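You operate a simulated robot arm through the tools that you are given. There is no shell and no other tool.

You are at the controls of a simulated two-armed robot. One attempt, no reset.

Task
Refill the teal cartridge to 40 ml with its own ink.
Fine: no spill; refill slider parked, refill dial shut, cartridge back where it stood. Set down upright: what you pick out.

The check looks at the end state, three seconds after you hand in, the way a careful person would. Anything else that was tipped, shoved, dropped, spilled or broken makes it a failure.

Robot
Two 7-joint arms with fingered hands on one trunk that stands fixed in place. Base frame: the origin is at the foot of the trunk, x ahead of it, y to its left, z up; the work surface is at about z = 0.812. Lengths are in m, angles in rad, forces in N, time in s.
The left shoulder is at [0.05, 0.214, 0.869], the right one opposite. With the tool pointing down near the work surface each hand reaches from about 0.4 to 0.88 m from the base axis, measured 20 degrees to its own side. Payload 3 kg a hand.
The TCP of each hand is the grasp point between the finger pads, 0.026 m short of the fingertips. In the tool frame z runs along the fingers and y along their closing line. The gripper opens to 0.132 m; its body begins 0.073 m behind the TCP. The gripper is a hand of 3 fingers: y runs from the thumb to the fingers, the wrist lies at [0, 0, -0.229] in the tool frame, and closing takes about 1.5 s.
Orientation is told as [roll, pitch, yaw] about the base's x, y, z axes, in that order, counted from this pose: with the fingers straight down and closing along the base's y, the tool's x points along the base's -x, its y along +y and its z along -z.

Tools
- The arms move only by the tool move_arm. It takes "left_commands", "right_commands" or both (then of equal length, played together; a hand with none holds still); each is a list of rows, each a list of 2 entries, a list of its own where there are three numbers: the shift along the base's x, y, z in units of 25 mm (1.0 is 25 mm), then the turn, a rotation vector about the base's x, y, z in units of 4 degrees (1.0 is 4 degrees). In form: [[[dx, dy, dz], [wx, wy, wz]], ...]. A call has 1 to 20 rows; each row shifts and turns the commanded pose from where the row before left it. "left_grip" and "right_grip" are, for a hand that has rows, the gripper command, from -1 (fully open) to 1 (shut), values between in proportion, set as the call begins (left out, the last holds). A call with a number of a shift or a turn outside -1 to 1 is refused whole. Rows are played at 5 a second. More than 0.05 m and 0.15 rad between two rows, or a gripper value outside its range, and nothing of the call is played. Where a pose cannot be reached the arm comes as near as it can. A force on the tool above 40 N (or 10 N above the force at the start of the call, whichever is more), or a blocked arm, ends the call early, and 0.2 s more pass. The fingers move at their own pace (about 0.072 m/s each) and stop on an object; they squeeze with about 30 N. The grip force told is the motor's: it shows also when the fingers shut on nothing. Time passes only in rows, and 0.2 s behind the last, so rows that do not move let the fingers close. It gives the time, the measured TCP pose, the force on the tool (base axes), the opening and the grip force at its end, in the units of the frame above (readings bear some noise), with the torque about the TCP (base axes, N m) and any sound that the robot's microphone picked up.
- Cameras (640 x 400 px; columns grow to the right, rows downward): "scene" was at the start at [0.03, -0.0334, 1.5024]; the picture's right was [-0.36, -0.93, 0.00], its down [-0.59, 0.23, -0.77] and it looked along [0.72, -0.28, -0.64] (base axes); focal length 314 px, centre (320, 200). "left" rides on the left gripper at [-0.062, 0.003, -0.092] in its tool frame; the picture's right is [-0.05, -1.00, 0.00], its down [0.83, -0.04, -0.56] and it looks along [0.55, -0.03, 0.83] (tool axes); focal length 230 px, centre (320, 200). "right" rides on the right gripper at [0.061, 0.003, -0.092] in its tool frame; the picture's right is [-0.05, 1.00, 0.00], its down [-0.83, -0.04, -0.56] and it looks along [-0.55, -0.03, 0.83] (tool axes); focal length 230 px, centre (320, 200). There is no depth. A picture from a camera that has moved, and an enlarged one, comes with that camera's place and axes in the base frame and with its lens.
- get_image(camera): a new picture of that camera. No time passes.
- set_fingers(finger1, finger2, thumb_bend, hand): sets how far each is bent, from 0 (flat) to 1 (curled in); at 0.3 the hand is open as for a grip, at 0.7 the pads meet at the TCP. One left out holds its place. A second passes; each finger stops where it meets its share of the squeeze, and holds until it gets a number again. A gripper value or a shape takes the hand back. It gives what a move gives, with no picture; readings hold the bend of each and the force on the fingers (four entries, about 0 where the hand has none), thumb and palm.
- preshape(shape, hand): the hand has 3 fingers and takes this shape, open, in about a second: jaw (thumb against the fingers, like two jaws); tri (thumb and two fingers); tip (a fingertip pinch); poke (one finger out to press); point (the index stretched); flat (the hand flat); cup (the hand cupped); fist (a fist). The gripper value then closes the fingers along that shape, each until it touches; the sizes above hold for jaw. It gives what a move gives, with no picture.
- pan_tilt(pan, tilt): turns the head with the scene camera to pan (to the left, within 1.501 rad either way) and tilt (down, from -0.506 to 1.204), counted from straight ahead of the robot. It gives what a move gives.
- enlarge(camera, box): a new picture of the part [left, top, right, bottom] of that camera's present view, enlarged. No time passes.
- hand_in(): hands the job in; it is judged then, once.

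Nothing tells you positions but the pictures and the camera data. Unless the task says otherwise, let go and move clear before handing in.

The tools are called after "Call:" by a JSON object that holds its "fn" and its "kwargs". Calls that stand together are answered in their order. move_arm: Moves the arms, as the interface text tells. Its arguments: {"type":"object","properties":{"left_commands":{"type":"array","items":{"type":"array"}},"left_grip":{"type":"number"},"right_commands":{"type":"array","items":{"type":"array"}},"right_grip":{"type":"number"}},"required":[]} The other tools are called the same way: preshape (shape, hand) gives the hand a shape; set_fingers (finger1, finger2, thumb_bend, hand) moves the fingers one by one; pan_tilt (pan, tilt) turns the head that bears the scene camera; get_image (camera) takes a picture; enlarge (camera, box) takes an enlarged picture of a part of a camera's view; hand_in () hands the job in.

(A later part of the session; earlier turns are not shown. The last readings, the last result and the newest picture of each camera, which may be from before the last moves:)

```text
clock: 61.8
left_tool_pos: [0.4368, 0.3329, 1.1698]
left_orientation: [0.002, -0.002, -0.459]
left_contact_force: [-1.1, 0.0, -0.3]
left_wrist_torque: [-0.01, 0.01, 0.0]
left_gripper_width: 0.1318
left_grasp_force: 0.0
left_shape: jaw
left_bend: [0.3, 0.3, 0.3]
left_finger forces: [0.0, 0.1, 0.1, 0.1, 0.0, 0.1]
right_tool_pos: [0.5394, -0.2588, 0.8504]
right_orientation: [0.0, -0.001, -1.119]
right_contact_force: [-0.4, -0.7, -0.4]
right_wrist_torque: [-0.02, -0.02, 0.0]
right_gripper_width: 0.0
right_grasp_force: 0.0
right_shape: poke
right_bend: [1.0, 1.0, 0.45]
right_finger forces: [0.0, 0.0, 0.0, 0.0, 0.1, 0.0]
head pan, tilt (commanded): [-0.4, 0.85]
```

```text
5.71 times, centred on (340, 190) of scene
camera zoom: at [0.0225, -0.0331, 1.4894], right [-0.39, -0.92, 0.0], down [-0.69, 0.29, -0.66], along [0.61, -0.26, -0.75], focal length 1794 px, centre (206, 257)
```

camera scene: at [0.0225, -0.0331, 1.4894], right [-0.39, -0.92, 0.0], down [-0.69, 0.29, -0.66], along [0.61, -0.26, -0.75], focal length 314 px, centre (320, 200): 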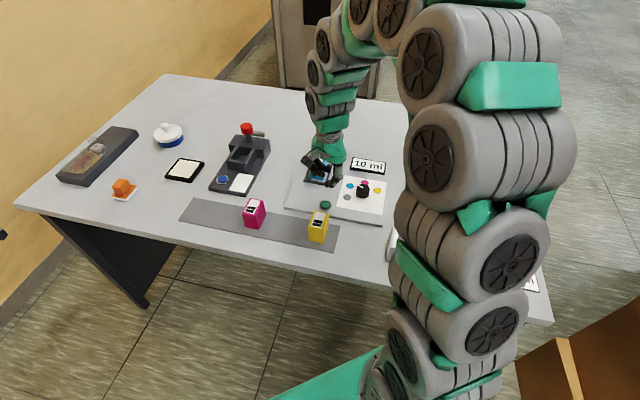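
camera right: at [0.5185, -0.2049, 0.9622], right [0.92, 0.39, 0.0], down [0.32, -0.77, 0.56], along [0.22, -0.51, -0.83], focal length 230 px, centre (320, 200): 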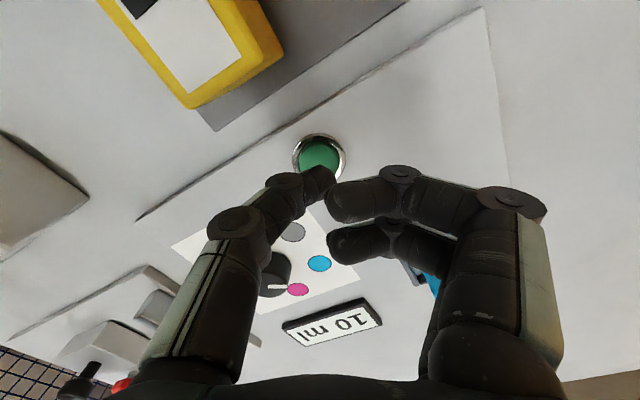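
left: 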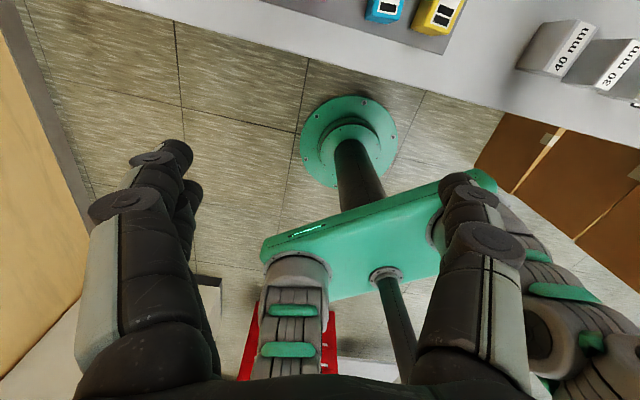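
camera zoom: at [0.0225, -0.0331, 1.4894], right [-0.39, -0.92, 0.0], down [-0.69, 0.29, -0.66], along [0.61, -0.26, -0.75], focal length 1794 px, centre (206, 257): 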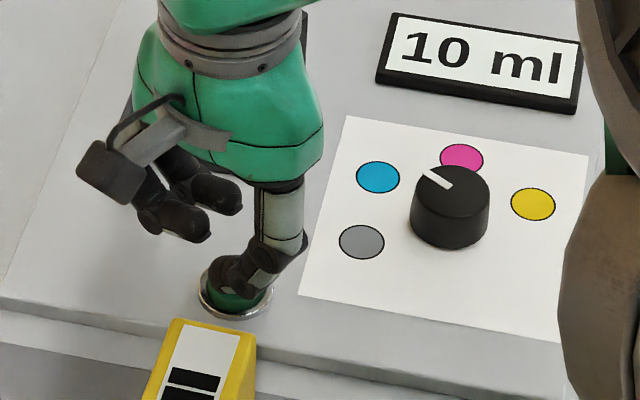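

Call:
{"fn": "move_arm", "kwargs": {"right_commands": [[[0, 0, -0.08], [0, 0, 0]]]}}

Call:
{"fn": "enlarge", "kwargs": {"camera": "scene", "box": [300, 155, 380, 225]}}

Call:
{"fn": "get_image", "kwargs": {"camera": "right"}}

```text
clock: 62.2
left_tool_pos: [0.4359, 0.3329, 1.1696]
left_orientation: [0.0, -0.001, -0.458]
left_contact_force: [0.0, -0.7, -0.5]
left_wrist_torque: [-0.01, 0.02, -0.04]
left_gripper_width: 0.132
left_grasp_force: 0.1
left_shape: jaw
left_bend: [0.3, 0.3, 0.3]
left_finger forces: [0.0, 0.0, 0.1, 0.0, 0.0, 0.1]
right_tool_pos: [0.5395, -0.259, 0.8483]
right_orientation: [-0.001, -0.001, -1.12]
right_contact_force: [0.7, -0.7, 0.6]
right_wrist_torque: [-0.01, -0.01, 0.0]
right_gripper_width: 0.0
right_grasp_force: 0.1
right_shape: poke
right_bend: [1.0, 1.0, 0.45]
right_finger forces: [0.0, 0.0, 0.0, 0.0, 0.6, 0.0]
head pan, tilt (commanded): [-0.4, 0.85]
```

```text
5.71 times, centred on (340, 190) of scene
camera zoom: at [0.0225, -0.0331, 1.4894], right [-0.39, -0.92, 0.0], down [-0.69, 0.29, -0.66], along [0.61, -0.26, -0.75], focal length 1794 px, centre (206, 257)
```

zoom: 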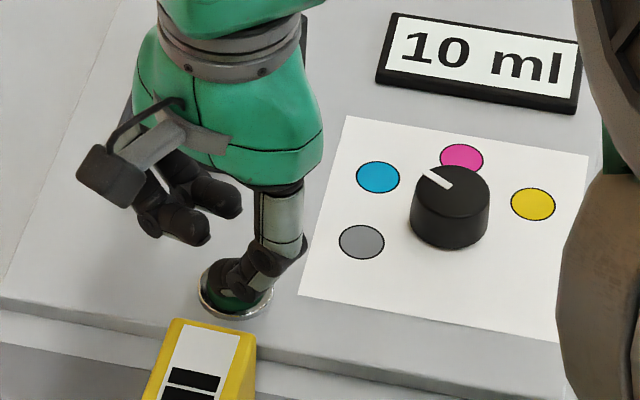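

```text
taken
camera right: at [0.5157, -0.2024, 0.9397], right [0.92, 0.39, 0.0], down [0.32, -0.77, 0.56], along [0.22, -0.51, -0.83], focal length 230 px, centre (320, 200)
```

right: 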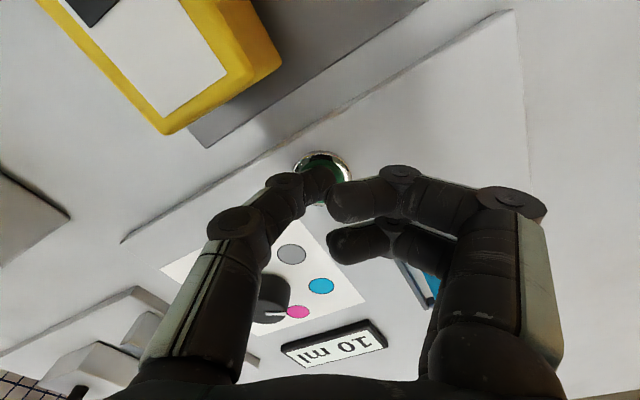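

First light contact (thumb 0.6 N). Pressing in 1.5 mm increments and reading the display each time.

Call:
{"fn": "move_arm", "kwargs": {"right_commands": [[[0, 0, -0.06], [0, 0, 0]]]}}

Call:
{"fn": "enlarge", "kwargs": {"camera": "scene", "box": [300, 130, 380, 225]}}

```text
clock: 62.6
left_tool_pos: [0.4361, 0.3341, 1.1693]
left_orientation: [-0.001, 0.001, -0.46]
left_contact_force: [-0.5, 0.6, 0.4]
left_wrist_torque: [-0.01, 0.0, 0.01]
left_gripper_width: 0.1315
left_grasp_force: 0.1
left_shape: jaw
left_bend: [0.3, 0.3, 0.3]
left_finger forces: [0.0, 0.0, 0.0, 0.1, 0.0, 0.0]
right_tool_pos: [0.5396, -0.26, 0.8472]
right_orientation: [-0.001, -0.002, -1.119]
right_contact_force: [-0.1, -0.1, 0.8]
right_wrist_torque: [0.01, 0.02, -0.04]
right_gripper_width: 0.0
right_grasp_force: 0.0
right_shape: poke
right_bend: [1.0, 1.0, 0.45]
right_finger forces: [0.1, 0.1, 0.1, 0.0, 1.2, 0.0]
head pan, tilt (commanded): [-0.4, 0.85]
```

```text
4.21 times, centred on (340, 178) of scene
camera zoom: at [0.0225, -0.0331, 1.4894], right [-0.39, -0.92, 0.0], down [-0.69, 0.29, -0.66], along [0.61, -0.26, -0.75], focal length 1322 px, centre (236, 295)
```

zoom: 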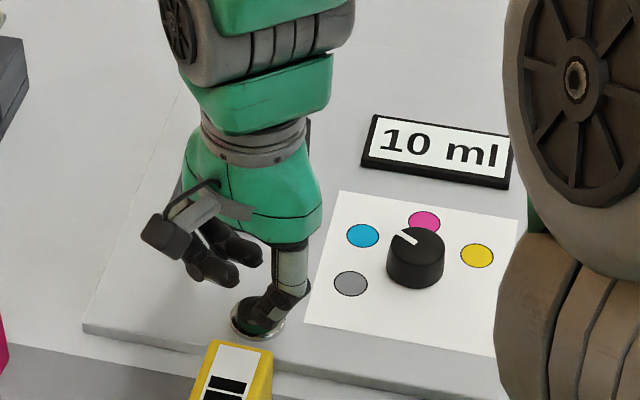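

Call:
{"fn": "move_arm", "kwargs": {"right_commands": [[[0, 0, -0.06], [0, 0, 0]]]}}

Call:
{"fn": "enlarge", "kwargs": {"camera": "scene", "box": [300, 130, 380, 225]}}

```text
clock: 63.0
left_tool_pos: [0.4361, 0.3333, 1.1702]
left_orientation: [0.0, 0.0, -0.459]
left_contact_force: [0.3, 0.0, 0.7]
left_wrist_torque: [0.01, -0.02, 0.03]
left_gripper_width: 0.1319
left_grasp_force: 0.0
left_shape: jaw
left_bend: [0.3, 0.3, 0.3]
left_finger forces: [0.1, 0.0, 0.1, 0.0, 0.1, 0.0]
right_tool_pos: [0.5408, -0.2606, 0.8458]
right_orientation: [0.0, -0.002, -1.12]
right_contact_force: [-0.9, 0.3, 1.2]
right_wrist_torque: [-0.04, 0.04, -0.01]
right_gripper_width: 0.0001
right_grasp_force: 0.1
right_shape: poke
right_bend: [1.0, 1.0, 0.45]
right_finger forces: [0.1, 0.0, 0.0, 0.1, 2.4, 0.0]
head pan, tilt (commanded): [-0.4, 0.85]
heard: click
```

```text
4.21 times, centred on (340, 178) of scene
camera zoom: at [0.0225, -0.0331, 1.4894], right [-0.39, -0.92, 0.0], down [-0.69, 0.29, -0.66], along [0.61, -0.26, -0.75], focal length 1322 px, centre (236, 295)
```

zoom: 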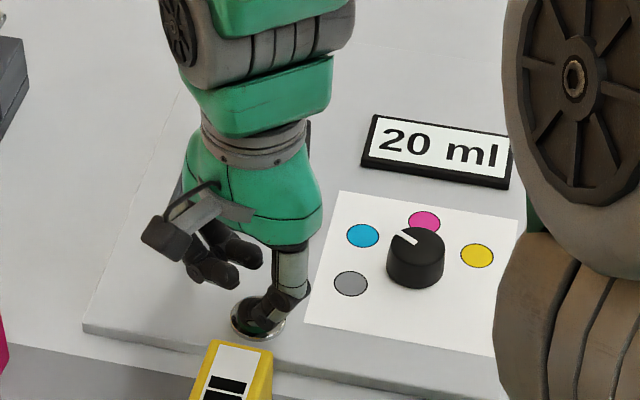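

A click and the display jumped to 20 ml, so it's 10 ml per press. I'll release the button fully and confirm the reading holds.

Call:
{"fn": "move_arm", "kwargs": {"right_commands": [[[0, 0, 0.2], [0, 0, 0]], [[0, 0, 0.1], [0, 0, 0]]]}}

Call:
{"fn": "enlarge", "kwargs": {"camera": "scene", "box": [300, 130, 380, 225]}}

```text
clock: 63.6
left_tool_pos: [0.4355, 0.3339, 1.1701]
left_orientation: [0.0, -0.001, -0.46]
left_contact_force: [-0.6, 0.1, 0.2]
left_wrist_torque: [-0.01, -0.02, 0.0]
left_gripper_width: 0.1319
left_grasp_force: 0.0
left_shape: jaw
left_bend: [0.3, 0.3, 0.3]
left_finger forces: [0.1, 0.0, 0.0, 0.0, 0.0, 0.0]
right_tool_pos: [0.5403, -0.2592, 0.8513]
right_orientation: [-0.001, -0.001, -1.118]
right_contact_force: [1.1, 0.5, -0.1]
right_wrist_torque: [-0.01, 0.02, -0.01]
right_gripper_width: 0.0
right_grasp_force: 0.1
right_shape: poke
right_bend: [1.0, 1.0, 0.45]
right_finger forces: [0.0, 0.1, 0.1, 0.0, 0.0, 0.0]
head pan, tilt (commanded): [-0.4, 0.85]
```

```text
4.21 times, centred on (340, 178) of scene
camera zoom: at [0.0225, -0.0331, 1.4894], right [-0.39, -0.92, 0.0], down [-0.69, 0.29, -0.66], along [0.61, -0.26, -0.75], focal length 1322 px, centre (236, 295)
```

zoom: 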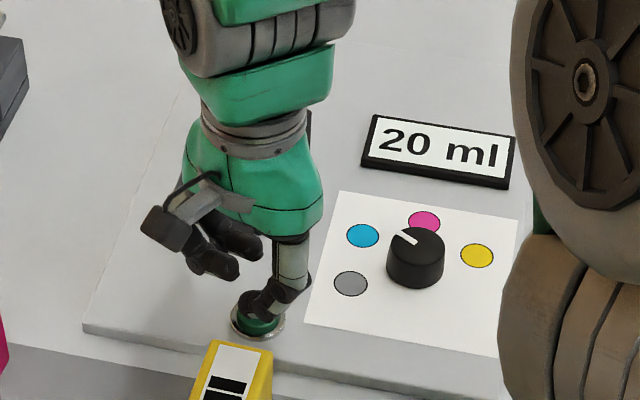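

Holds at 20 ml. Second press.

Call:
{"fn": "move_arm", "kwargs": {"right_commands": [[[0, 0, -0.2], [0, 0, 0]], [[0, 0, -0.1], [0, 0, 0]]]}}

Call:
{"fn": "enlarge", "kwargs": {"camera": "scene", "box": [300, 130, 380, 225]}}

```text
clock: 64.2
left_tool_pos: [0.4358, 0.334, 1.1682]
left_orientation: [-0.001, 0.0, -0.458]
left_contact_force: [-0.4, -0.1, 0.5]
left_wrist_torque: [0.02, 0.02, -0.01]
left_gripper_width: 0.1317
left_grasp_force: 0.1
left_shape: jaw
left_bend: [0.3, 0.3, 0.3]
left_finger forces: [0.0, 0.1, 0.1, 0.0, 0.0, 0.0]
right_tool_pos: [0.5385, -0.26, 0.8446]
right_orientation: [0.001, -0.002, -1.118]
right_contact_force: [0.6, -0.9, 1.7]
right_wrist_torque: [-0.03, -0.02, 0.01]
right_gripper_width: 0.0001
right_grasp_force: 0.0
right_shape: poke
right_bend: [1.0, 1.0, 0.45]
right_finger forces: [0.1, 0.1, 0.0, 0.1, 2.5, 0.0]
head pan, tilt (commanded): [-0.4, 0.85]
heard: click
```

```text
4.21 times, centred on (340, 178) of scene
camera zoom: at [0.0225, -0.0331, 1.4894], right [-0.39, -0.92, 0.0], down [-0.69, 0.29, -0.66], along [0.61, -0.26, -0.75], focal length 1322 px, centre (236, 295)
```

zoom: 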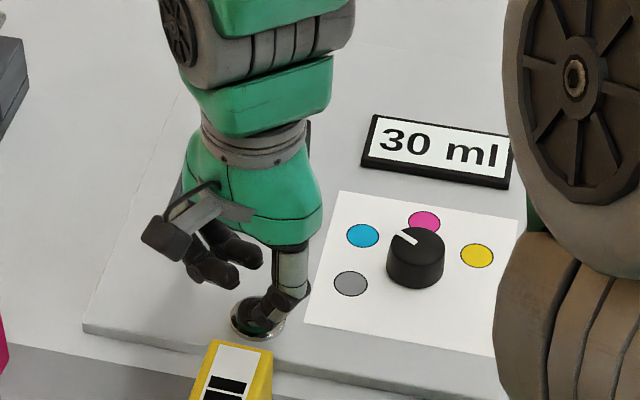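

30 ml. Releasing, then one last press.

Call:
{"fn": "move_arm", "kwargs": {"right_commands": [[[0, 0, 0.2], [0, 0, 0]], [[0, 0, 0.1], [0, 0, 0]]]}}

Call:
{"fn": "enlarge", "kwargs": {"camera": "scene", "box": [300, 130, 380, 225]}}

```text
clock: 64.8
left_tool_pos: [0.4355, 0.3335, 1.1689]
left_orientation: [-0.002, 0.001, -0.458]
left_contact_force: [0.1, -0.8, -0.9]
left_wrist_torque: [0.0, 0.06, 0.01]
left_gripper_width: 0.1321
left_grasp_force: 0.0
left_shape: jaw
left_bend: [0.3, 0.3, 0.3]
left_finger forces: [0.0, 0.1, 0.1, 0.0, 0.1, 0.1]
right_tool_pos: [0.5397, -0.2595, 0.8518]
right_orientation: [0.001, -0.002, -1.118]
right_contact_force: [-1.1, 0.0, -0.4]
right_wrist_torque: [0.0, -0.05, 0.02]
right_gripper_width: 0.0
right_grasp_force: 0.1
right_shape: poke
right_bend: [1.0, 1.0, 0.45]
right_finger forces: [0.0, 0.0, 0.0, 0.0, 0.0, 0.0]
head pan, tilt (commanded): [-0.4, 0.85]
```

```text
4.21 times, centred on (340, 178) of scene
camera zoom: at [0.0225, -0.0331, 1.4894], right [-0.39, -0.92, 0.0], down [-0.69, 0.29, -0.66], along [0.61, -0.26, -0.75], focal length 1322 px, centre (236, 295)
```

zoom: 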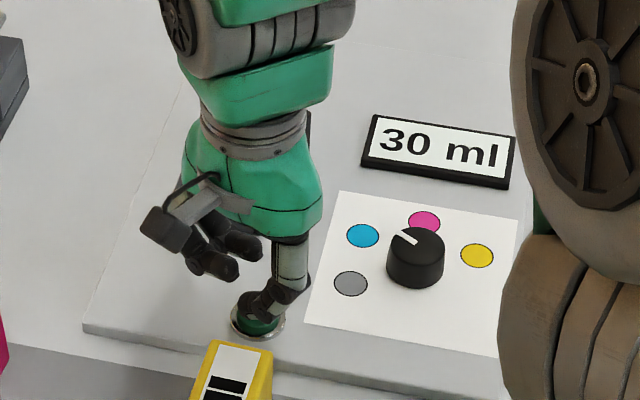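

Reading is 30 ml and steady. Third press.

Call:
{"fn": "move_arm", "kwargs": {"right_commands": [[[0, 0, -0.2], [0, 0, 0]], [[0, 0, -0.1], [0, 0, 0]]]}}

Call:
{"fn": "enlarge", "kwargs": {"camera": "scene", "box": [300, 130, 380, 225]}}

```text
clock: 65.4
left_tool_pos: [0.4357, 0.333, 1.17]
left_orientation: [0.002, 0.001, -0.459]
left_contact_force: [1.1, -0.2, -0.4]
left_wrist_torque: [0.02, -0.04, 0.01]
left_gripper_width: 0.132
left_grasp_force: 0.0
left_shape: jaw
left_bend: [0.3, 0.3, 0.3]
left_finger forces: [0.1, 0.0, 0.0, 0.0, 0.1, 0.1]
right_tool_pos: [0.5378, -0.2593, 0.8457]
right_orientation: [0.001, -0.002, -1.118]
right_contact_force: [-0.6, -0.1, 2.0]
right_wrist_torque: [0.05, 0.01, 0.03]
right_gripper_width: 0.0001
right_grasp_force: 0.1
right_shape: poke
right_bend: [1.0, 1.0, 0.45]
right_finger forces: [0.1, 0.0, 0.1, 0.0, 2.6, 0.1]
head pan, tilt (commanded): [-0.4, 0.85]
heard: click
```

```text
4.21 times, centred on (340, 178) of scene
camera zoom: at [0.0225, -0.0331, 1.4894], right [-0.39, -0.92, 0.0], down [-0.69, 0.29, -0.66], along [0.61, -0.26, -0.75], focal length 1322 px, centre (236, 295)
```

zoom: 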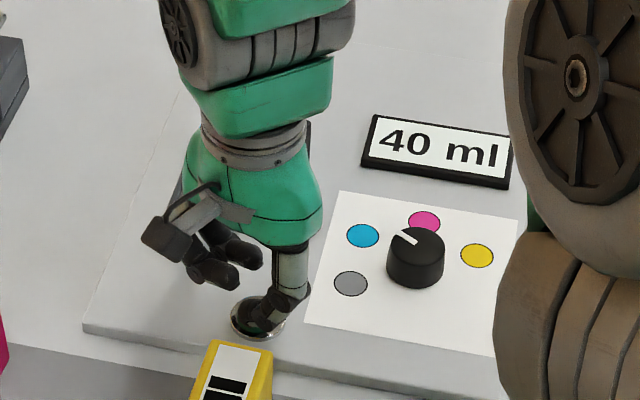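

40 ml reached. Raising straight up off the button and confirming the reading holds.

Call:
{"fn": "move_arm", "kwargs": {"right_commands": [[[0, 0, 0.3], [0, 0, 0]], [[0, 0, 0.9], [0, 0, 0]], [[0, 0, 1], [0, 0, 0]], [[0, 0, 1], [0, 0, 0]], [[0, 0, 1], [0, 0, 0]], [[0, 0, 1], [0, 0, 0]], [[0, 0, 1], [0, 0, 0]], [[0, 0, 0], [0, 0, 0]]]}}

Call:
{"fn": "preshape", "kwargs": {"shape": "jaw", "hand": "right"}}

Call:
{"fn": "move_arm", "kwargs": {"right_commands": [[[0, -0.706, 0], [0, 0, 0.99]], [[0, -0.706, 0], [0, 0, 0.99]], [[0, -0.706, 0], [0, 0, 0.99]], [[0, -0.706, 0], [0, 0, 0.99]], [[0, -0.706, 0], [0, 0, 0.99]], [[0, -0.706, 0], [0, 0, 0.99]], [[0, -0.706, 0], [0, 0, 0.99]], [[0, 0, 0], [0, 0, 0]]], "right_grip": 0.09}}

Call:
{"fn": "get_image", "kwargs": {"camera": "right"}}

Call:
{"fn": "get_image", "kwargs": {"camera": "scene"}}

```text
clock: 67.2
left_tool_pos: [0.4364, 0.334, 1.1697]
left_orientation: [0.001, 0.0, -0.459]
left_contact_force: [0.7, 0.7, -0.5]
left_wrist_torque: [0.04, -0.01, -0.02]
left_gripper_width: 0.1318
left_grasp_force: 0.0
left_shape: jaw
left_bend: [0.3, 0.3, 0.3]
left_finger forces: [0.0, 0.1, 0.1, 0.0, 0.2, 0.0]
right_tool_pos: [0.5399, -0.2594, 0.9998]
right_orientation: [0.0, 0.001, -1.12]
right_contact_force: [0.0, -0.6, 0.4]
right_wrist_torque: [0.01, 0.0, -0.03]
right_gripper_width: 0.0001
right_grasp_force: 0.0
right_shape: poke
right_bend: [1.0, 1.0, 0.45]
right_finger forces: [0.0, 0.1, 0.1, 0.0, 0.0, 0.0]
head pan, tilt (commanded): [-0.4, 0.85]
```

```text
clock: 68.1
left_tool_pos: [0.4363, 0.3336, 1.1682]
left_orientation: [-0.001, 0.0, -0.459]
left_contact_force: [-0.2, 0.4, 0.1]
left_wrist_torque: [0.03, -0.01, 0.05]
left_gripper_width: 0.1319
left_grasp_force: 0.2
left_shape: jaw
left_bend: [0.3, 0.3, 0.3]
left_finger forces: [0.0, 0.0, 0.0, 0.0, 0.1, 0.1]
right_tool_pos: [0.5402, -0.2591, 1.0]
right_orientation: [0.0, -0.002, -1.119]
right_contact_force: [0.2, 0.4, 0.9]
right_wrist_torque: [0.0, -0.03, 0.06]
right_gripper_width: 0.1318
right_grasp_force: 0.0
right_shape: jaw
right_bend: [0.3, 0.3, 0.3]
right_finger forces: [0.0, 0.0, 0.1, 0.0, 0.1, 0.1]
head pan, tilt (commanded): [-0.4, 0.85]
```

```text
clock: 69.9
left_tool_pos: [0.4357, 0.3335, 1.1707]
left_orientation: [0.0, 0.001, -0.459]
left_contact_force: [-0.1, 0.1, 0.2]
left_wrist_torque: [-0.03, -0.03, -0.02]
left_gripper_width: 0.1323
left_grasp_force: 0.0
left_shape: jaw
left_bend: [0.3, 0.3, 0.3]
left_finger forces: [0.0, 0.1, 0.1, 0.1, 0.0, 0.0]
right_tool_pos: [0.5386, -0.383, 1.0014]
right_orientation: [0.0, -0.003, -0.635]
right_contact_force: [0.0, -0.2, 0.2]
right_wrist_torque: [0.02, -0.02, -0.03]
right_gripper_width: 0.0608
right_grasp_force: 0.0
right_shape: jaw
right_bend: [0.73, 0.73, 0.7]
right_finger forces: [0.1, 0.0, 0.0, 0.0, 0.0, 0.1]
head pan, tilt (commanded): [-0.4, 0.85]
```

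```text
taken
camera right: at [0.4917, -0.3435, 1.0923], right [0.63, 0.77, 0.0], down [0.64, -0.53, 0.56], along [0.43, -0.35, -0.83], focal length 230 px, centre (320, 200)
```

right: 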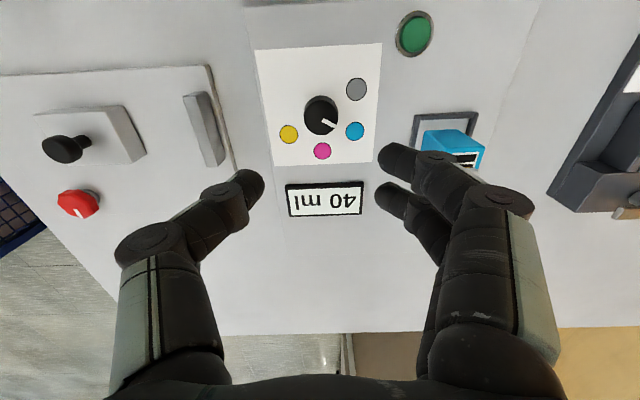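

```text
taken
camera scene: at [0.0225, -0.0331, 1.4894], right [-0.39, -0.92, 0.0], down [-0.69, 0.29, -0.66], along [0.61, -0.26, -0.75], focal length 314 px, centre (320, 200)
```

scene: 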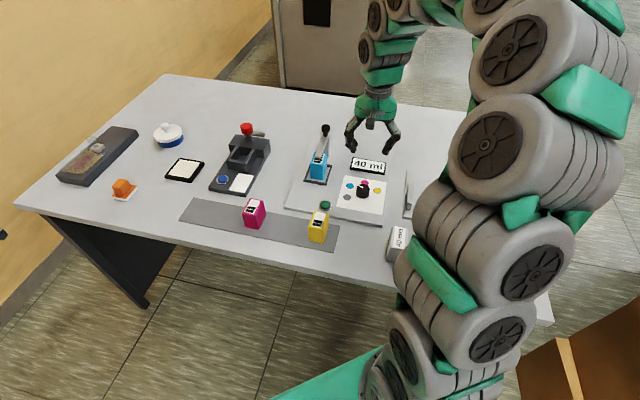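

Reading holds at 40 ml with the hand away. Now shutting the dial: descend onto it, grip, and turn back 60° to grey.

Call:
{"fn": "move_arm", "kwargs": {"right_commands": [[[-0.03, 0.02, -0.9], [0, 0, 0]], [[0, 0, -0.9], [0, 0, 0]], [[0, 0, -0.9], [0, 0, 0]], [[0, 0, -0.9], [0, 0, 0]], [[0, 0, -0.8], [0, 0, 0]], [[0, 0, -0.7], [0, 0, 0]], [[0, 0, -0.55], [0, 0, 0]], [[0, 0, -0.35], [0, 0, 0]], [[0, 0, 0], [0, 0, 0]]]}}

Call:
{"fn": "get_image", "kwargs": {"camera": "right"}}

```text
clock: 71.9
left_tool_pos: [0.4367, 0.3338, 1.17]
left_orientation: [0.0, 0.001, -0.459]
left_contact_force: [-0.6, -1.0, -0.2]
left_wrist_torque: [-0.02, 0.0, -0.01]
left_gripper_width: 0.1321
left_grasp_force: 0.1
left_shape: jaw
left_bend: [0.3, 0.3, 0.3]
left_finger forces: [0.1, 0.1, 0.0, 0.0, 0.2, 0.0]
right_tool_pos: [0.5384, -0.3825, 0.8503]
right_orientation: [0.001, -0.001, -0.637]
right_contact_force: [-0.1, 0.1, -0.8]
right_wrist_torque: [-0.02, 0.01, -0.05]
right_gripper_width: 0.0605
right_grasp_force: 0.1
right_shape: jaw
right_bend: [0.73, 0.73, 0.7]
right_finger forces: [0.0, 0.0, 0.0, 0.0, 0.0, 0.1]
head pan, tilt (commanded): [-0.4, 0.85]
```

```text
taken
camera right: at [0.4912, -0.3428, 0.942], right [0.63, 0.77, 0.0], down [0.64, -0.53, 0.56], along [0.43, -0.35, -0.83], focal length 230 px, centre (320, 200)
```

right: 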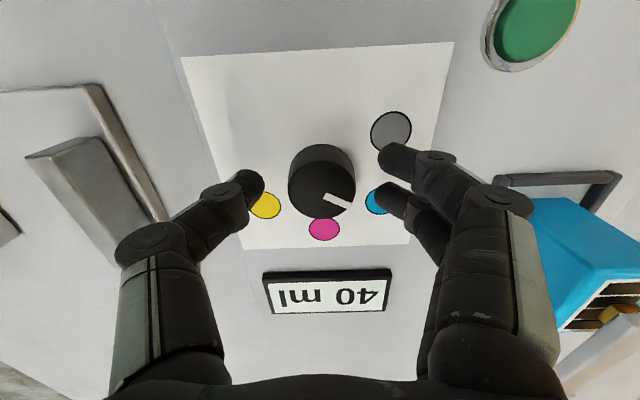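

Call:
{"fn": "move_arm", "kwargs": {"right_commands": [[[0, 0, 0], [0, 0, 0]], [[0, 0, 0], [0, 0, 0]], [[0, 0, 0], [0, 0, 0]], [[0, 0, 0], [0, 0, 0]], [[0, 0, 0], [0, 0, 0]]], "right_grip": 1.0}}

Call:
{"fn": "move_arm", "kwargs": {"right_commands": [[[0, 0, 0], [0, 0, 1]], [[0, 0, 0], [0, 0, 1]], [[0, 0, 0], [0, 0, 1]], [[0, 0, 0], [0, 0, 1]], [[0, 0, 0], [0, 0, 1]], [[0, 0, 0], [0, 0, 0]]]}}

Call:
{"fn": "get_image", "kwargs": {"camera": "right"}}

```text
clock: 73.1
left_tool_pos: [0.4358, 0.3336, 1.1695]
left_orientation: [0.001, 0.0, -0.46]
left_contact_force: [0.6, 0.2, -0.2]
left_wrist_torque: [-0.04, 0.01, 0.02]
left_gripper_width: 0.1319
left_grasp_force: 0.1
left_shape: jaw
left_bend: [0.3, 0.3, 0.3]
left_finger forces: [0.0, 0.0, 0.0, 0.1, 0.1, 0.0]
right_tool_pos: [0.5386, -0.3823, 0.8495]
right_orientation: [-0.002, -0.001, -0.634]
right_contact_force: [-4.1, 2.6, -2.5]
right_wrist_torque: [0.04, 0.08, 0.01]
right_gripper_width: 0.0274
right_grasp_force: 29.8
right_shape: jaw
right_bend: [0.73, 0.73, 0.7]
right_finger forces: [12.8, 13.8, 0.0, 0.1, 26.4, 0.0]
head pan, tilt (commanded): [-0.4, 0.85]
```

```text
clock: 74.5
left_tool_pos: [0.4359, 0.334, 1.1696]
left_orientation: [0.001, 0.0, -0.46]
left_contact_force: [-0.4, 0.5, 0.7]
left_wrist_torque: [-0.02, -0.02, -0.02]
left_gripper_width: 0.1319
left_grasp_force: 0.1
left_shape: jaw
left_bend: [0.3, 0.3, 0.3]
left_finger forces: [0.1, 0.0, 0.0, 0.0, 0.1, 0.0]
right_tool_pos: [0.5373, -0.3823, 0.8502]
right_orientation: [-0.001, -0.002, -0.287]
right_contact_force: [-12.3, -5.3, 3.4]
right_wrist_torque: [-0.16, 0.19, -0.07]
right_gripper_width: 0.0273
right_grasp_force: 29.9
right_shape: jaw
right_bend: [0.73, 0.73, 0.7]
right_finger forces: [13.5, 12.9, 0.1, 0.1, 34.1, 0.0]
head pan, tilt (commanded): [-0.4, 0.85]
```

```text
taken
camera right: at [0.4803, -0.3619, 0.9417], right [0.33, 0.94, 0.0], down [0.78, -0.28, 0.56], along [0.52, -0.18, -0.83], focal length 230 px, centre (320, 200)
```

right: 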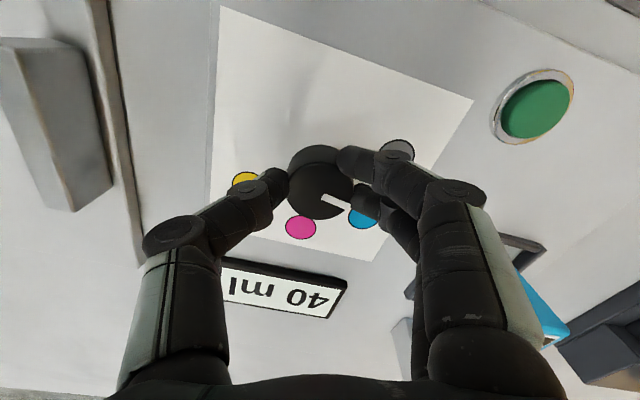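

It follows. Continuing with slight centring.

Call:
{"fn": "move_arm", "kwargs": {"right_commands": [[[-0.03, -0.02, 0], [0, 0, 1]], [[0, -0.02, 0], [0, 0, 1]], [[0, -0.02, 0], [0, 0, 1]], [[0, -0.02, 0], [0, 0, 1]], [[0, 0, 0], [0, 0, 1]], [[0, 0, 0], [0, 0, 0]]]}}

Call:
{"fn": "move_arm", "kwargs": {"right_commands": [[[0, 0, 0], [0, 0, 1]], [[0, 0, 0], [0, 0, 1]], [[0, 0, 0], [0, 0, 1]], [[0, 0, 0], [0, 0, 1]], [[0, 0, 0], [0, 0, 0]]]}}

Call:
{"fn": "get_image", "kwargs": {"camera": "right"}}

Call:
{"fn": "enlarge", "kwargs": {"camera": "scene", "box": [295, 120, 415, 230]}}

```text
clock: 75.9
left_tool_pos: [0.4355, 0.3333, 1.1696]
left_orientation: [0.001, 0.002, -0.46]
left_contact_force: [0.8, 0.1, 0.3]
left_wrist_torque: [0.02, 0.0, 0.0]
left_gripper_width: 0.132
left_grasp_force: 0.0
left_shape: jaw
left_bend: [0.3, 0.3, 0.3]
left_finger forces: [0.1, 0.1, 0.0, 0.0, 0.0, 0.0]
right_tool_pos: [0.5386, -0.3845, 0.8503]
right_orientation: [0.001, -0.003, 0.063]
right_contact_force: [-3.7, -3.9, 6.6]
right_wrist_torque: [-0.07, 0.04, -0.02]
right_gripper_width: 0.0275
right_grasp_force: 29.7
right_shape: jaw
right_bend: [0.73, 0.73, 0.7]
right_finger forces: [13.2, 15.2, 0.0, 0.0, 31.0, 0.0]
head pan, tilt (commanded): [-0.4, 0.85]
```

```text
clock: 77.1
left_tool_pos: [0.4358, 0.3326, 1.1691]
left_orientation: [0.002, 0.0, -0.46]
left_contact_force: [-0.4, 0.3, -0.6]
left_wrist_torque: [-0.02, -0.01, 0.01]
left_gripper_width: 0.1319
left_grasp_force: 0.0
left_shape: jaw
left_bend: [0.3, 0.3, 0.3]
left_finger forces: [0.0, 0.0, 0.1, 0.0, 0.0, 0.0]
right_tool_pos: [0.5379, -0.3862, 0.8506]
right_orientation: [0.0, 0.0, 0.341]
right_contact_force: [-6.8, -13.4, 3.9]
right_wrist_torque: [-0.29, 0.09, -0.04]
right_gripper_width: 0.0273
right_grasp_force: 29.8
right_shape: jaw
right_bend: [0.73, 0.73, 0.7]
right_finger forces: [14.1, 12.5, 0.0, 0.0, 34.9, 0.0]
head pan, tilt (commanded): [-0.4, 0.85]
```

```text
taken
camera right: at [0.4788, -0.4025, 0.9416], right [-0.29, 0.96, 0.0], down [0.8, 0.24, 0.56], along [0.53, 0.16, -0.83], focal length 230 px, centre (320, 200)
```

right: 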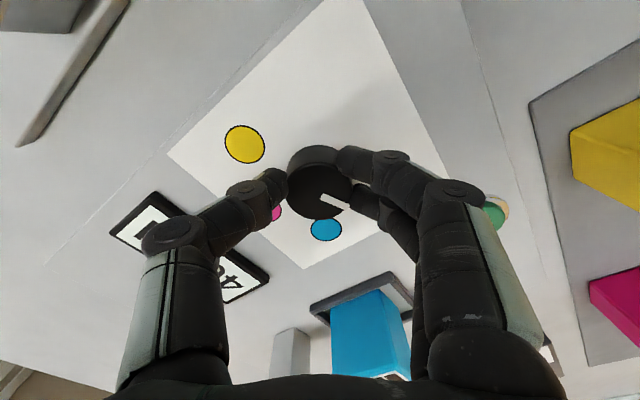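

```text
3.64 times, centred on (355, 175) of scene
camera zoom: at [0.0224, -0.0333, 1.4894], right [-0.39, -0.92, 0.0], down [-0.69, 0.29, -0.66], along [0.61, -0.26, -0.75], focal length 1142 px, centre (193, 291)
```

zoom: 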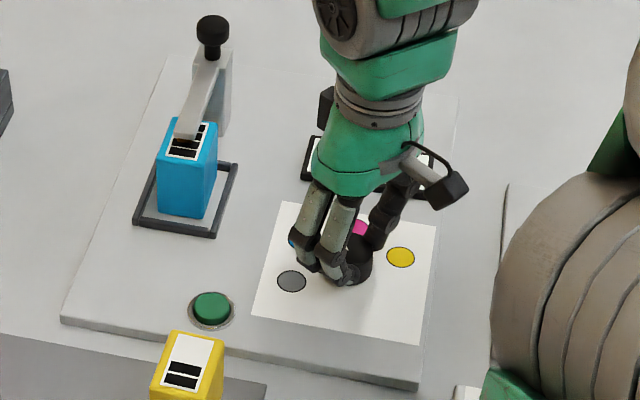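

56° done; the last 4° and then ease and release to inspect the pointer.

Call:
{"fn": "move_arm", "kwargs": {"right_commands": [[[-0.02, -0.03, 0], [0, 0, 1]], [[0, -0.02, 0], [0, 0, 0]], [[0, 0, 0], [0, 0, 0]]]}}

Call:
{"fn": "move_arm", "kwargs": {"right_commands": [[[0, 0, 0], [0, 0, 0]], [[0, 0, 0], [0, 0, 0]], [[0, 0, 0], [0, 0, 0]], [[0, 0, 0.2], [0, 0, 0]], [[0, 0, 0.8], [0, 0, 0]], [[0, 0, 1], [0, 0, 0]], [[0, 0, 1], [0, 0, 0]], [[0, 0, 0], [0, 0, 0]]], "right_grip": 0.09}}

Call:
{"fn": "enlarge", "kwargs": {"camera": "right", "box": [240, 60, 400, 210]}}

Call:
{"fn": "enlarge", "kwargs": {"camera": "scene", "box": [295, 120, 415, 230]}}

```text
clock: 77.9
left_tool_pos: [0.4353, 0.3323, 1.1687]
left_orientation: [-0.003, 0.001, -0.457]
left_contact_force: [-0.2, 0.6, -0.2]
left_wrist_torque: [0.02, -0.03, 0.0]
left_gripper_width: 0.1319
left_grasp_force: 0.1
left_shape: jaw
left_bend: [0.3, 0.3, 0.3]
left_finger forces: [0.0, 0.1, 0.0, 0.0, 0.0, 0.0]
right_tool_pos: [0.5375, -0.3868, 0.8487]
right_orientation: [-0.002, -0.001, 0.411]
right_contact_force: [-0.7, -10.1, 4.3]
right_wrist_torque: [-0.2, -0.02, -0.13]
right_gripper_width: 0.0275
right_grasp_force: 30.1
right_shape: jaw
right_bend: [0.73, 0.73, 0.7]
right_finger forces: [11.5, 14.3, 0.1, 0.0, 33.5, 0.1]
head pan, tilt (commanded): [-0.4, 0.85]
```

```text
clock: 79.7
left_tool_pos: [0.435, 0.3334, 1.1706]
left_orientation: [0.0, 0.001, -0.459]
left_contact_force: [1.0, -0.4, -0.2]
left_wrist_torque: [-0.01, 0.01, 0.01]
left_gripper_width: 0.1316
left_grasp_force: 0.0
left_shape: jaw
left_bend: [0.3, 0.3, 0.3]
left_finger forces: [0.0, 0.0, 0.0, 0.1, 0.1, 0.0]
right_tool_pos: [0.5368, -0.3861, 0.9246]
right_orientation: [-0.002, -0.001, 0.412]
right_contact_force: [0.0, -0.2, -1.0]
right_wrist_torque: [-0.01, -0.02, 0.01]
right_gripper_width: 0.0595
right_grasp_force: 0.1
right_shape: jaw
right_bend: [0.73, 0.73, 0.7]
right_finger forces: [0.0, 0.0, 0.0, 0.0, 0.0, 0.0]
head pan, tilt (commanded): [-0.4, 0.85]
```

```text
2.67 times, centred on (320, 135) of right
camera zoom: at [0.4793, -0.4069, 1.017], right [-0.35, 0.94, 0.0], down [0.78, 0.29, 0.56], along [0.52, 0.2, -0.83], focal length 614 px, centre (320, 373)
```

zoom: 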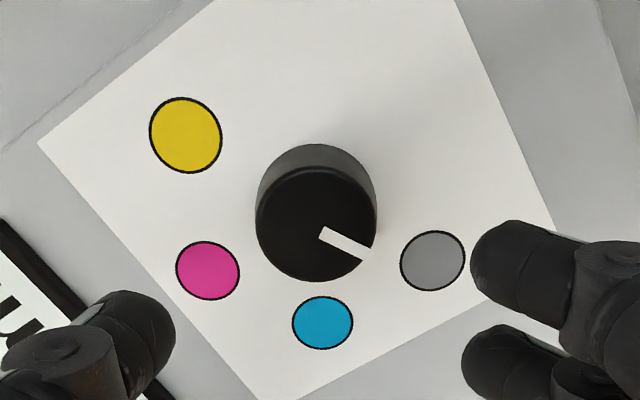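

```text
3.64 times, centred on (355, 175) of scene
camera zoom: at [0.0225, -0.0331, 1.4894], right [-0.39, -0.92, 0.0], down [-0.69, 0.29, -0.66], along [0.61, -0.26, -0.75], focal length 1142 px, centre (193, 291)
```

zoom: 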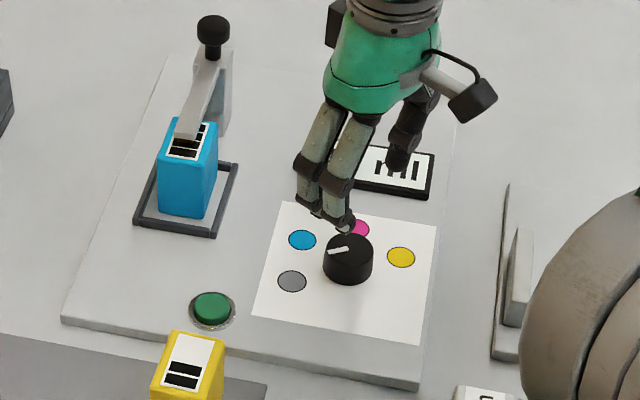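

The dial is back on grey, matching its original pointer position. Now parking the slider: reverse the path to above its knob at the docked position.

Call:
{"fn": "move_arm", "kwargs": {"right_commands": [[[0, 0, 0.5], [0, 0, -1]], [[0, 0, 0.5], [0, 0, -1]], [[0, 0, 0.5], [0, 0, -1]], [[0, 0, 0.5], [0, 0, -1]], [[0, 0, 0.5], [0, 0, -1]], [[0, 0, 0.5], [0, 0, -1]], [[0, 0, 0.5], [0, 0, -1]], [[0, 0, 0.5], [0, 0, -1]], [[0, 0, 0.5], [0, 0, -1]], [[0, 0, 0.4], [0, 0, -1]], [[0, 0, 0], [0, 0, -1]], [[0, 0, 0], [0, 0, -1]], [[0, 0, 0], [0, 0, -1]], [[0, 0, 0], [0, 0, -1]], [[0, 0, 0], [0, 0, -1]], [[0, 0, 0], [0, 0, 0]]]}}

Call:
{"fn": "move_arm", "kwargs": {"right_commands": [[[0.816, 0.136, 0], [-0.296, -0.403, 0]], [[0.816, 0.136, 0], [-0.296, -0.403, 0]], [[0.816, 0.136, 0], [-0.296, -0.403, 0]], [[0.816, 0.136, 0], [-0.296, -0.403, 0]], [[0.816, 0.136, 0], [-0.296, -0.403, 0]], [[0.816, 0.136, 0], [-0.296, -0.403, 0]], [[0.816, 0.136, 0], [-0.296, -0.403, 0]], [[0.816, 0.136, 0], [-0.296, -0.403, 0]], [[0.816, 0.136, 0], [-0.296, -0.403, 0]], [[0.816, 0.136, 0], [-0.296, -0.403, 0]], [[0, 0, 0], [0, 0, 0]]]}}

Call:
{"fn": "get_image", "kwargs": {"camera": "right"}}

Call:
{"fn": "enlarge", "kwargs": {"camera": "scene", "box": [285, 80, 385, 180]}}

```text
clock: 83.1
left_tool_pos: [0.4348, 0.3343, 1.1701]
left_orientation: [0.001, 0.001, -0.459]
left_contact_force: [0.4, 0.1, -0.1]
left_wrist_torque: [-0.03, 0.01, 0.0]
left_gripper_width: 0.1317
left_grasp_force: 0.1
left_shape: jaw
left_bend: [0.3, 0.3, 0.3]
left_finger forces: [0.0, 0.1, 0.0, 0.1, 0.0, 0.0]
right_tool_pos: [0.5371, -0.3859, 1.0467]
right_orientation: [-0.001, -0.002, -0.639]
right_contact_force: [0.4, 0.6, 0.6]
right_wrist_torque: [-0.02, -0.05, 0.0]
right_gripper_width: 0.0595
right_grasp_force: 0.0
right_shape: jaw
right_bend: [0.73, 0.73, 0.7]
right_finger forces: [0.0, 0.0, 0.0, 0.1, 0.0, 0.0]
head pan, tilt (commanded): [-0.4, 0.85]
```

```text
clock: 85.5
left_tool_pos: [0.436, 0.3342, 1.1704]
left_orientation: [0.0, -0.001, -0.461]
left_contact_force: [-0.4, -0.5, -1.3]
left_wrist_torque: [-0.04, -0.01, 0.05]
left_gripper_width: 0.1321
left_grasp_force: 0.2
left_shape: jaw
left_bend: [0.3, 0.3, 0.3]
left_finger forces: [0.1, 0.0, 0.0, 0.1, 0.1, 0.0]
right_tool_pos: [0.7403, -0.3518, 1.0469]
right_orientation: [0.001, -0.35, -0.636]
right_contact_force: [-0.9, -0.9, 0.1]
right_wrist_torque: [0.01, 0.01, 0.0]
right_gripper_width: 0.0596
right_grasp_force: 0.0
right_shape: jaw
right_bend: [0.73, 0.73, 0.7]
right_finger forces: [0.0, 0.0, 0.1, 0.1, 0.0, 0.0]
head pan, tilt (commanded): [-0.4, 0.85]
```

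```text
taken
camera right: at [0.6716, -0.2959, 1.1123], right [0.63, 0.77, 0.02], down [0.45, -0.39, 0.81], along [0.63, -0.5, -0.59], focal length 230 px, centre (320, 200)
```

right: 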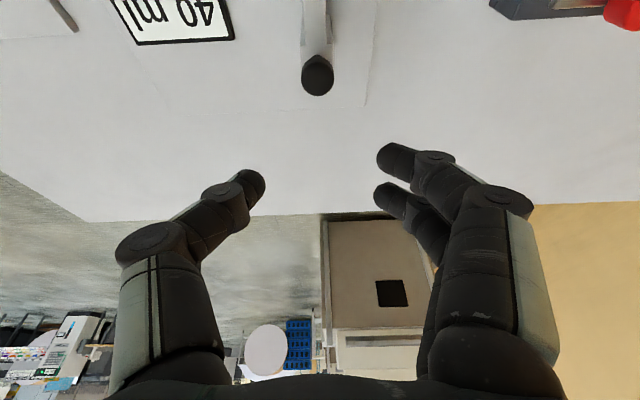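

```text
4.00 times, centred on (335, 130) of scene
camera zoom: at [0.0225, -0.0331, 1.4894], right [-0.39, -0.92, 0.0], down [-0.69, 0.29, -0.66], along [0.61, -0.26, -0.75], focal length 1256 px, centre (260, 480)
```

zoom: 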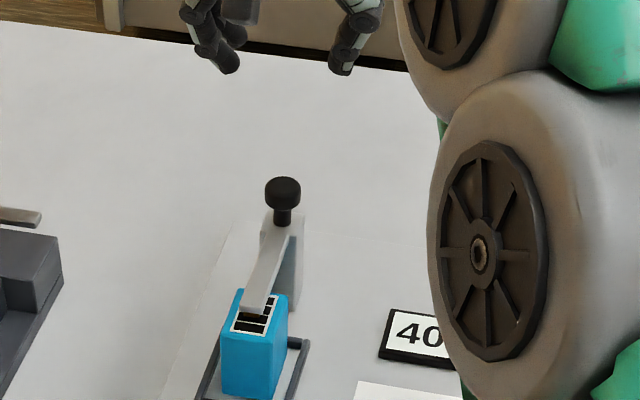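

Knob lies where I left it. Descending onto it and gripping.

Call:
{"fn": "move_arm", "kwargs": {"right_commands": [[[0, 0, -0.9], [0, 0, 0]], [[0, 0, -0.9], [0, 0, 0]], [[0, 0, -0.9], [0, 0, 0]], [[0, 0, -0.9], [0, 0, 0]], [[0, 0, -0.8], [0, 0, 0]], [[0, 0, -0.6], [0, 0, 0]], [[0, 0, 0], [0, 0, 0]]]}}

Call:
{"fn": "get_image", "kwargs": {"camera": "right"}}

```text
clock: 87.1
left_tool_pos: [0.4355, 0.3332, 1.1707]
left_orientation: [0.0, -0.001, -0.458]
left_contact_force: [0.2, -0.2, 0.8]
left_wrist_torque: [0.0, -0.02, -0.05]
left_gripper_width: 0.1318
left_grasp_force: 0.1
left_shape: jaw
left_bend: [0.3, 0.3, 0.3]
left_finger forces: [0.0, 0.1, 0.0, 0.0, 0.0, 0.0]
right_tool_pos: [0.7411, -0.3507, 0.9217]
right_orientation: [0.002, -0.348, -0.636]
right_contact_force: [-0.1, 0.4, -0.3]
right_wrist_torque: [0.02, 0.0, -0.02]
right_gripper_width: 0.0593
right_grasp_force: 0.0
right_shape: jaw
right_bend: [0.73, 0.73, 0.7]
right_finger forces: [0.0, 0.0, 0.0, 0.1, 0.0, 0.0]
head pan, tilt (commanded): [-0.4, 0.85]
```

```text
taken
camera right: at [0.6711, -0.2957, 0.9876], right [0.63, 0.77, 0.02], down [0.45, -0.39, 0.81], along [0.63, -0.5, -0.59], focal length 230 px, centre (320, 200)
```

right: 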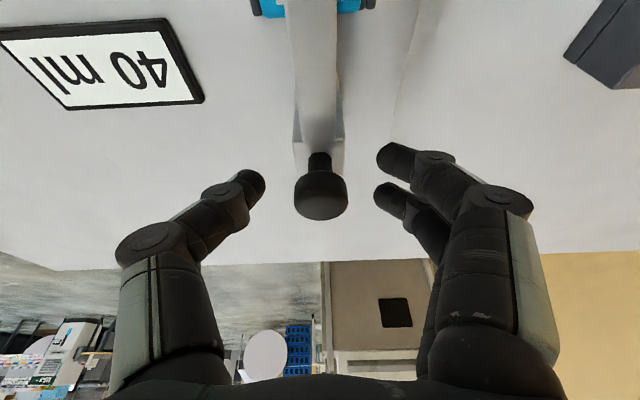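

Call:
{"fn": "move_arm", "kwargs": {"right_commands": [[[0, 0, 0], [0, 0, 0]], [[0, 0, 0], [0, 0, 0]], [[0, 0, 0], [0, 0, 0]], [[0, 0, 0], [0, 0, 0]], [[0, 0, 0], [0, 0, 0]]], "right_grip": 1.0}}

Call:
{"fn": "move_arm", "kwargs": {"right_commands": [[[0.161, -0.119, -0.03], [0, 0, 0]], [[0.161, -0.119, -0.03], [0, 0, 0]], [[0.161, -0.119, 0], [0, 0, 0]], [[0.161, -0.119, 0], [0, 0, 0]], [[0, 0, 0], [0, 0, 0]]]}}

Call:
{"fn": "enlarge", "kwargs": {"camera": "scene", "box": [285, 80, 385, 180]}}

```text
clock: 88.3
left_tool_pos: [0.4364, 0.3332, 1.1699]
left_orientation: [0.0, 0.0, -0.459]
left_contact_force: [-0.2, 0.6, 0.5]
left_wrist_torque: [-0.01, 0.0, 0.03]
left_gripper_width: 0.1321
left_grasp_force: 0.1
left_shape: jaw
left_bend: [0.3, 0.3, 0.3]
left_finger forces: [0.1, 0.0, 0.0, 0.0, 0.0, 0.0]
right_tool_pos: [0.7411, -0.3511, 0.9223]
right_orientation: [0.001, -0.349, -0.636]
right_contact_force: [3.4, -3.8, -14.5]
right_wrist_torque: [0.03, -0.03, -0.03]
right_gripper_width: 0.0144
right_grasp_force: 30.3
right_shape: jaw
right_bend: [0.71, 0.72, 0.7]
right_finger forces: [12.5, 14.5, 0.0, 0.0, 27.3, 0.1]
head pan, tilt (commanded): [-0.4, 0.85]
```

```text
clock: 89.5
left_tool_pos: [0.4364, 0.3341, 1.1697]
left_orientation: [-0.001, -0.002, -0.459]
left_contact_force: [-0.9, -1.1, 0.2]
left_wrist_torque: [0.03, -0.01, -0.01]
left_gripper_width: 0.1319
left_grasp_force: 0.1
left_shape: jaw
left_bend: [0.3, 0.3, 0.3]
left_finger forces: [0.0, 0.0, 0.0, 0.0, 0.0, 0.1]
right_tool_pos: [0.7573, -0.3638, 0.9209]
right_orientation: [0.001, -0.349, -0.635]
right_contact_force: [-0.3, 0.2, -0.5]
right_wrist_torque: [0.09, -0.05, 0.0]
right_gripper_width: 0.0145
right_grasp_force: 30.2
right_shape: jaw
right_bend: [0.71, 0.72, 0.7]
right_finger forces: [14.1, 13.7, 0.0, 0.0, 26.3, 0.0]
head pan, tilt (commanded): [-0.4, 0.85]
```

```text
4.00 times, centred on (335, 130) of scene
camera zoom: at [0.0225, -0.0331, 1.4894], right [-0.39, -0.92, 0.0], down [-0.69, 0.29, -0.66], along [0.61, -0.26, -0.75], focal length 1256 px, centre (260, 480)
```

zoom: 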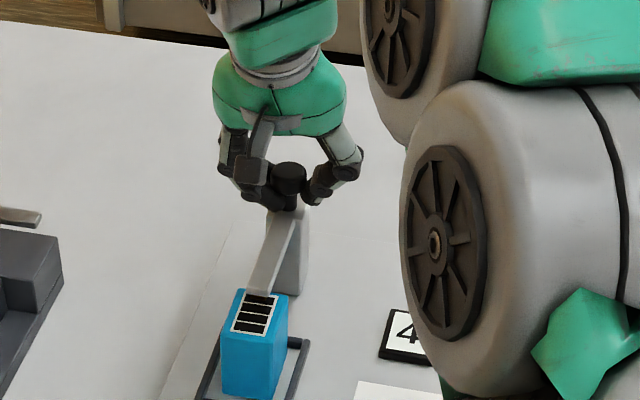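

The slider is moving back and the cartridge shows four bars. Continuing to the parked position.

Call:
{"fn": "move_arm", "kwargs": {"right_commands": [[[0.161, -0.119, 0], [0, 0, 0]], [[0.161, -0.119, 0], [0, 0, 0]], [[0.161, -0.119, 0], [0, 0, 0]], [[0.161, -0.119, 0], [0, 0, 0]], [[0.161, -0.119, 0], [0, 0, 0]], [[0.161, -0.119, 0], [0, 0, 0]], [[0, 0, 0], [0, 0, 0]]]}}

Call:
{"fn": "move_arm", "kwargs": {"right_commands": [[[0.161, -0.119, 0], [0, 0, 0]], [[0, 0, 0], [0, 0, 0]]]}}

Call:
{"fn": "enlarge", "kwargs": {"camera": "scene", "box": [285, 80, 385, 180]}}

```text
clock: 91.1
left_tool_pos: [0.4361, 0.3338, 1.1688]
left_orientation: [0.0, 0.0, -0.459]
left_contact_force: [0.2, -0.6, -0.4]
left_wrist_torque: [-0.02, -0.05, 0.01]
left_gripper_width: 0.1318
left_grasp_force: 0.0
left_shape: jaw
left_bend: [0.3, 0.3, 0.3]
left_finger forces: [0.1, 0.0, 0.1, 0.1, 0.0, 0.0]
right_tool_pos: [0.7804, -0.3817, 0.9203]
right_orientation: [0.0, -0.351, -0.635]
right_contact_force: [-0.4, -0.2, 1.9]
right_wrist_torque: [0.14, -0.04, -0.01]
right_gripper_width: 0.0144
right_grasp_force: 29.3
right_shape: jaw
right_bend: [0.71, 0.72, 0.71]
right_finger forces: [15.4, 13.9, 0.1, 0.0, 25.8, 0.0]
head pan, tilt (commanded): [-0.4, 0.85]
```

```text
clock: 91.7
left_tool_pos: [0.4362, 0.3329, 1.1713]
left_orientation: [0.0, -0.001, -0.459]
left_contact_force: [0.4, -0.6, -0.1]
left_wrist_torque: [-0.02, -0.03, -0.01]
left_gripper_width: 0.132
left_grasp_force: 0.0
left_shape: jaw
left_bend: [0.3, 0.3, 0.3]
left_finger forces: [0.0, 0.0, 0.0, 0.0, 0.0, 0.1]
right_tool_pos: [0.7847, -0.3856, 0.9213]
right_orientation: [0.002, -0.35, -0.636]
right_contact_force: [1.1, 0.2, 2.5]
right_wrist_torque: [0.18, -0.09, 0.0]
right_gripper_width: 0.0147
right_grasp_force: 30.6
right_shape: jaw
right_bend: [0.71, 0.72, 0.71]
right_finger forces: [15.7, 14.1, 0.1, 0.0, 25.3, 0.0]
head pan, tilt (commanded): [-0.4, 0.85]
```

```text
4.00 times, centred on (335, 130) of scene
camera zoom: at [0.0225, -0.0331, 1.4894], right [-0.39, -0.92, 0.0], down [-0.69, 0.29, -0.66], along [0.61, -0.26, -0.75], focal length 1256 px, centre (260, 480)
```

zoom: 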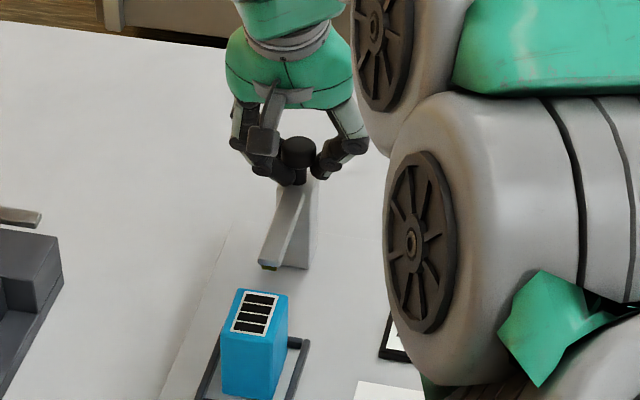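

Nearly home (about 3 mm short of the original look). Pushing gently to the stop.

Call:
{"fn": "move_arm", "kwargs": {"right_commands": [[[0.08, -0.06, 0], [0, 0, 0]], [[0, 0, 0], [0, 0, 0]]]}}

Call:
{"fn": "move_arm", "kwargs": {"right_commands": [[[0.065, -0.048, 0], [0, 0, 0]], [[0, 0, 0], [0, 0, 0]]]}}

Call:
{"fn": "enlarge", "kwargs": {"camera": "scene", "box": [285, 80, 385, 180]}}

```text
clock: 92.3
left_tool_pos: [0.4354, 0.3337, 1.1705]
left_orientation: [-0.001, 0.0, -0.459]
left_contact_force: [0.5, -0.2, -0.3]
left_wrist_torque: [-0.01, 0.04, 0.01]
left_gripper_width: 0.132
left_grasp_force: 0.1
left_shape: jaw
left_bend: [0.3, 0.3, 0.3]
left_finger forces: [0.0, 0.1, 0.1, 0.0, 0.0, 0.1]
right_tool_pos: [0.7869, -0.3868, 0.9202]
right_orientation: [0.003, -0.349, -0.635]
right_contact_force: [-0.5, 0.8, 3.1]
right_wrist_torque: [0.17, -0.03, 0.0]
right_gripper_width: 0.0145
right_grasp_force: 30.0
right_shape: jaw
right_bend: [0.71, 0.72, 0.71]
right_finger forces: [16.2, 13.8, 0.0, 0.0, 25.4, 0.0]
head pan, tilt (commanded): [-0.4, 0.85]
```

```text
clock: 92.9
left_tool_pos: [0.436, 0.3338, 1.1703]
left_orientation: [-0.001, -0.001, -0.459]
left_contact_force: [0.4, 0.6, 0.6]
left_wrist_torque: [-0.02, 0.02, 0.01]
left_gripper_width: 0.1318
left_grasp_force: 0.1
left_shape: jaw
left_bend: [0.3, 0.3, 0.3]
left_finger forces: [0.0, 0.0, 0.0, 0.1, 0.0, 0.0]
right_tool_pos: [0.7889, -0.3869, 0.9215]
right_orientation: [0.002, -0.349, -0.634]
right_contact_force: [-0.9, 1.6, 1.4]
right_wrist_torque: [0.18, -0.09, -0.02]
right_gripper_width: 0.0145
right_grasp_force: 30.3
right_shape: jaw
right_bend: [0.71, 0.72, 0.71]
right_finger forces: [16.1, 13.9, 0.0, 0.0, 25.6, 0.0]
head pan, tilt (commanded): [-0.4, 0.85]
```

```text
4.00 times, centred on (335, 130) of scene
camera zoom: at [0.0225, -0.0331, 1.4894], right [-0.39, -0.92, 0.0], down [-0.69, 0.29, -0.66], along [0.61, -0.26, -0.75], focal length 1256 px, centre (260, 480)
```

zoom: 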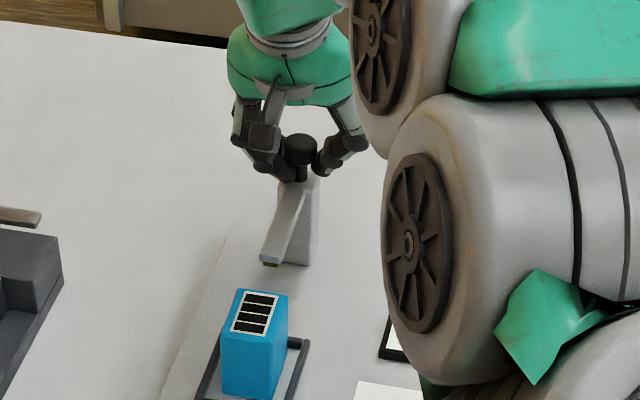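

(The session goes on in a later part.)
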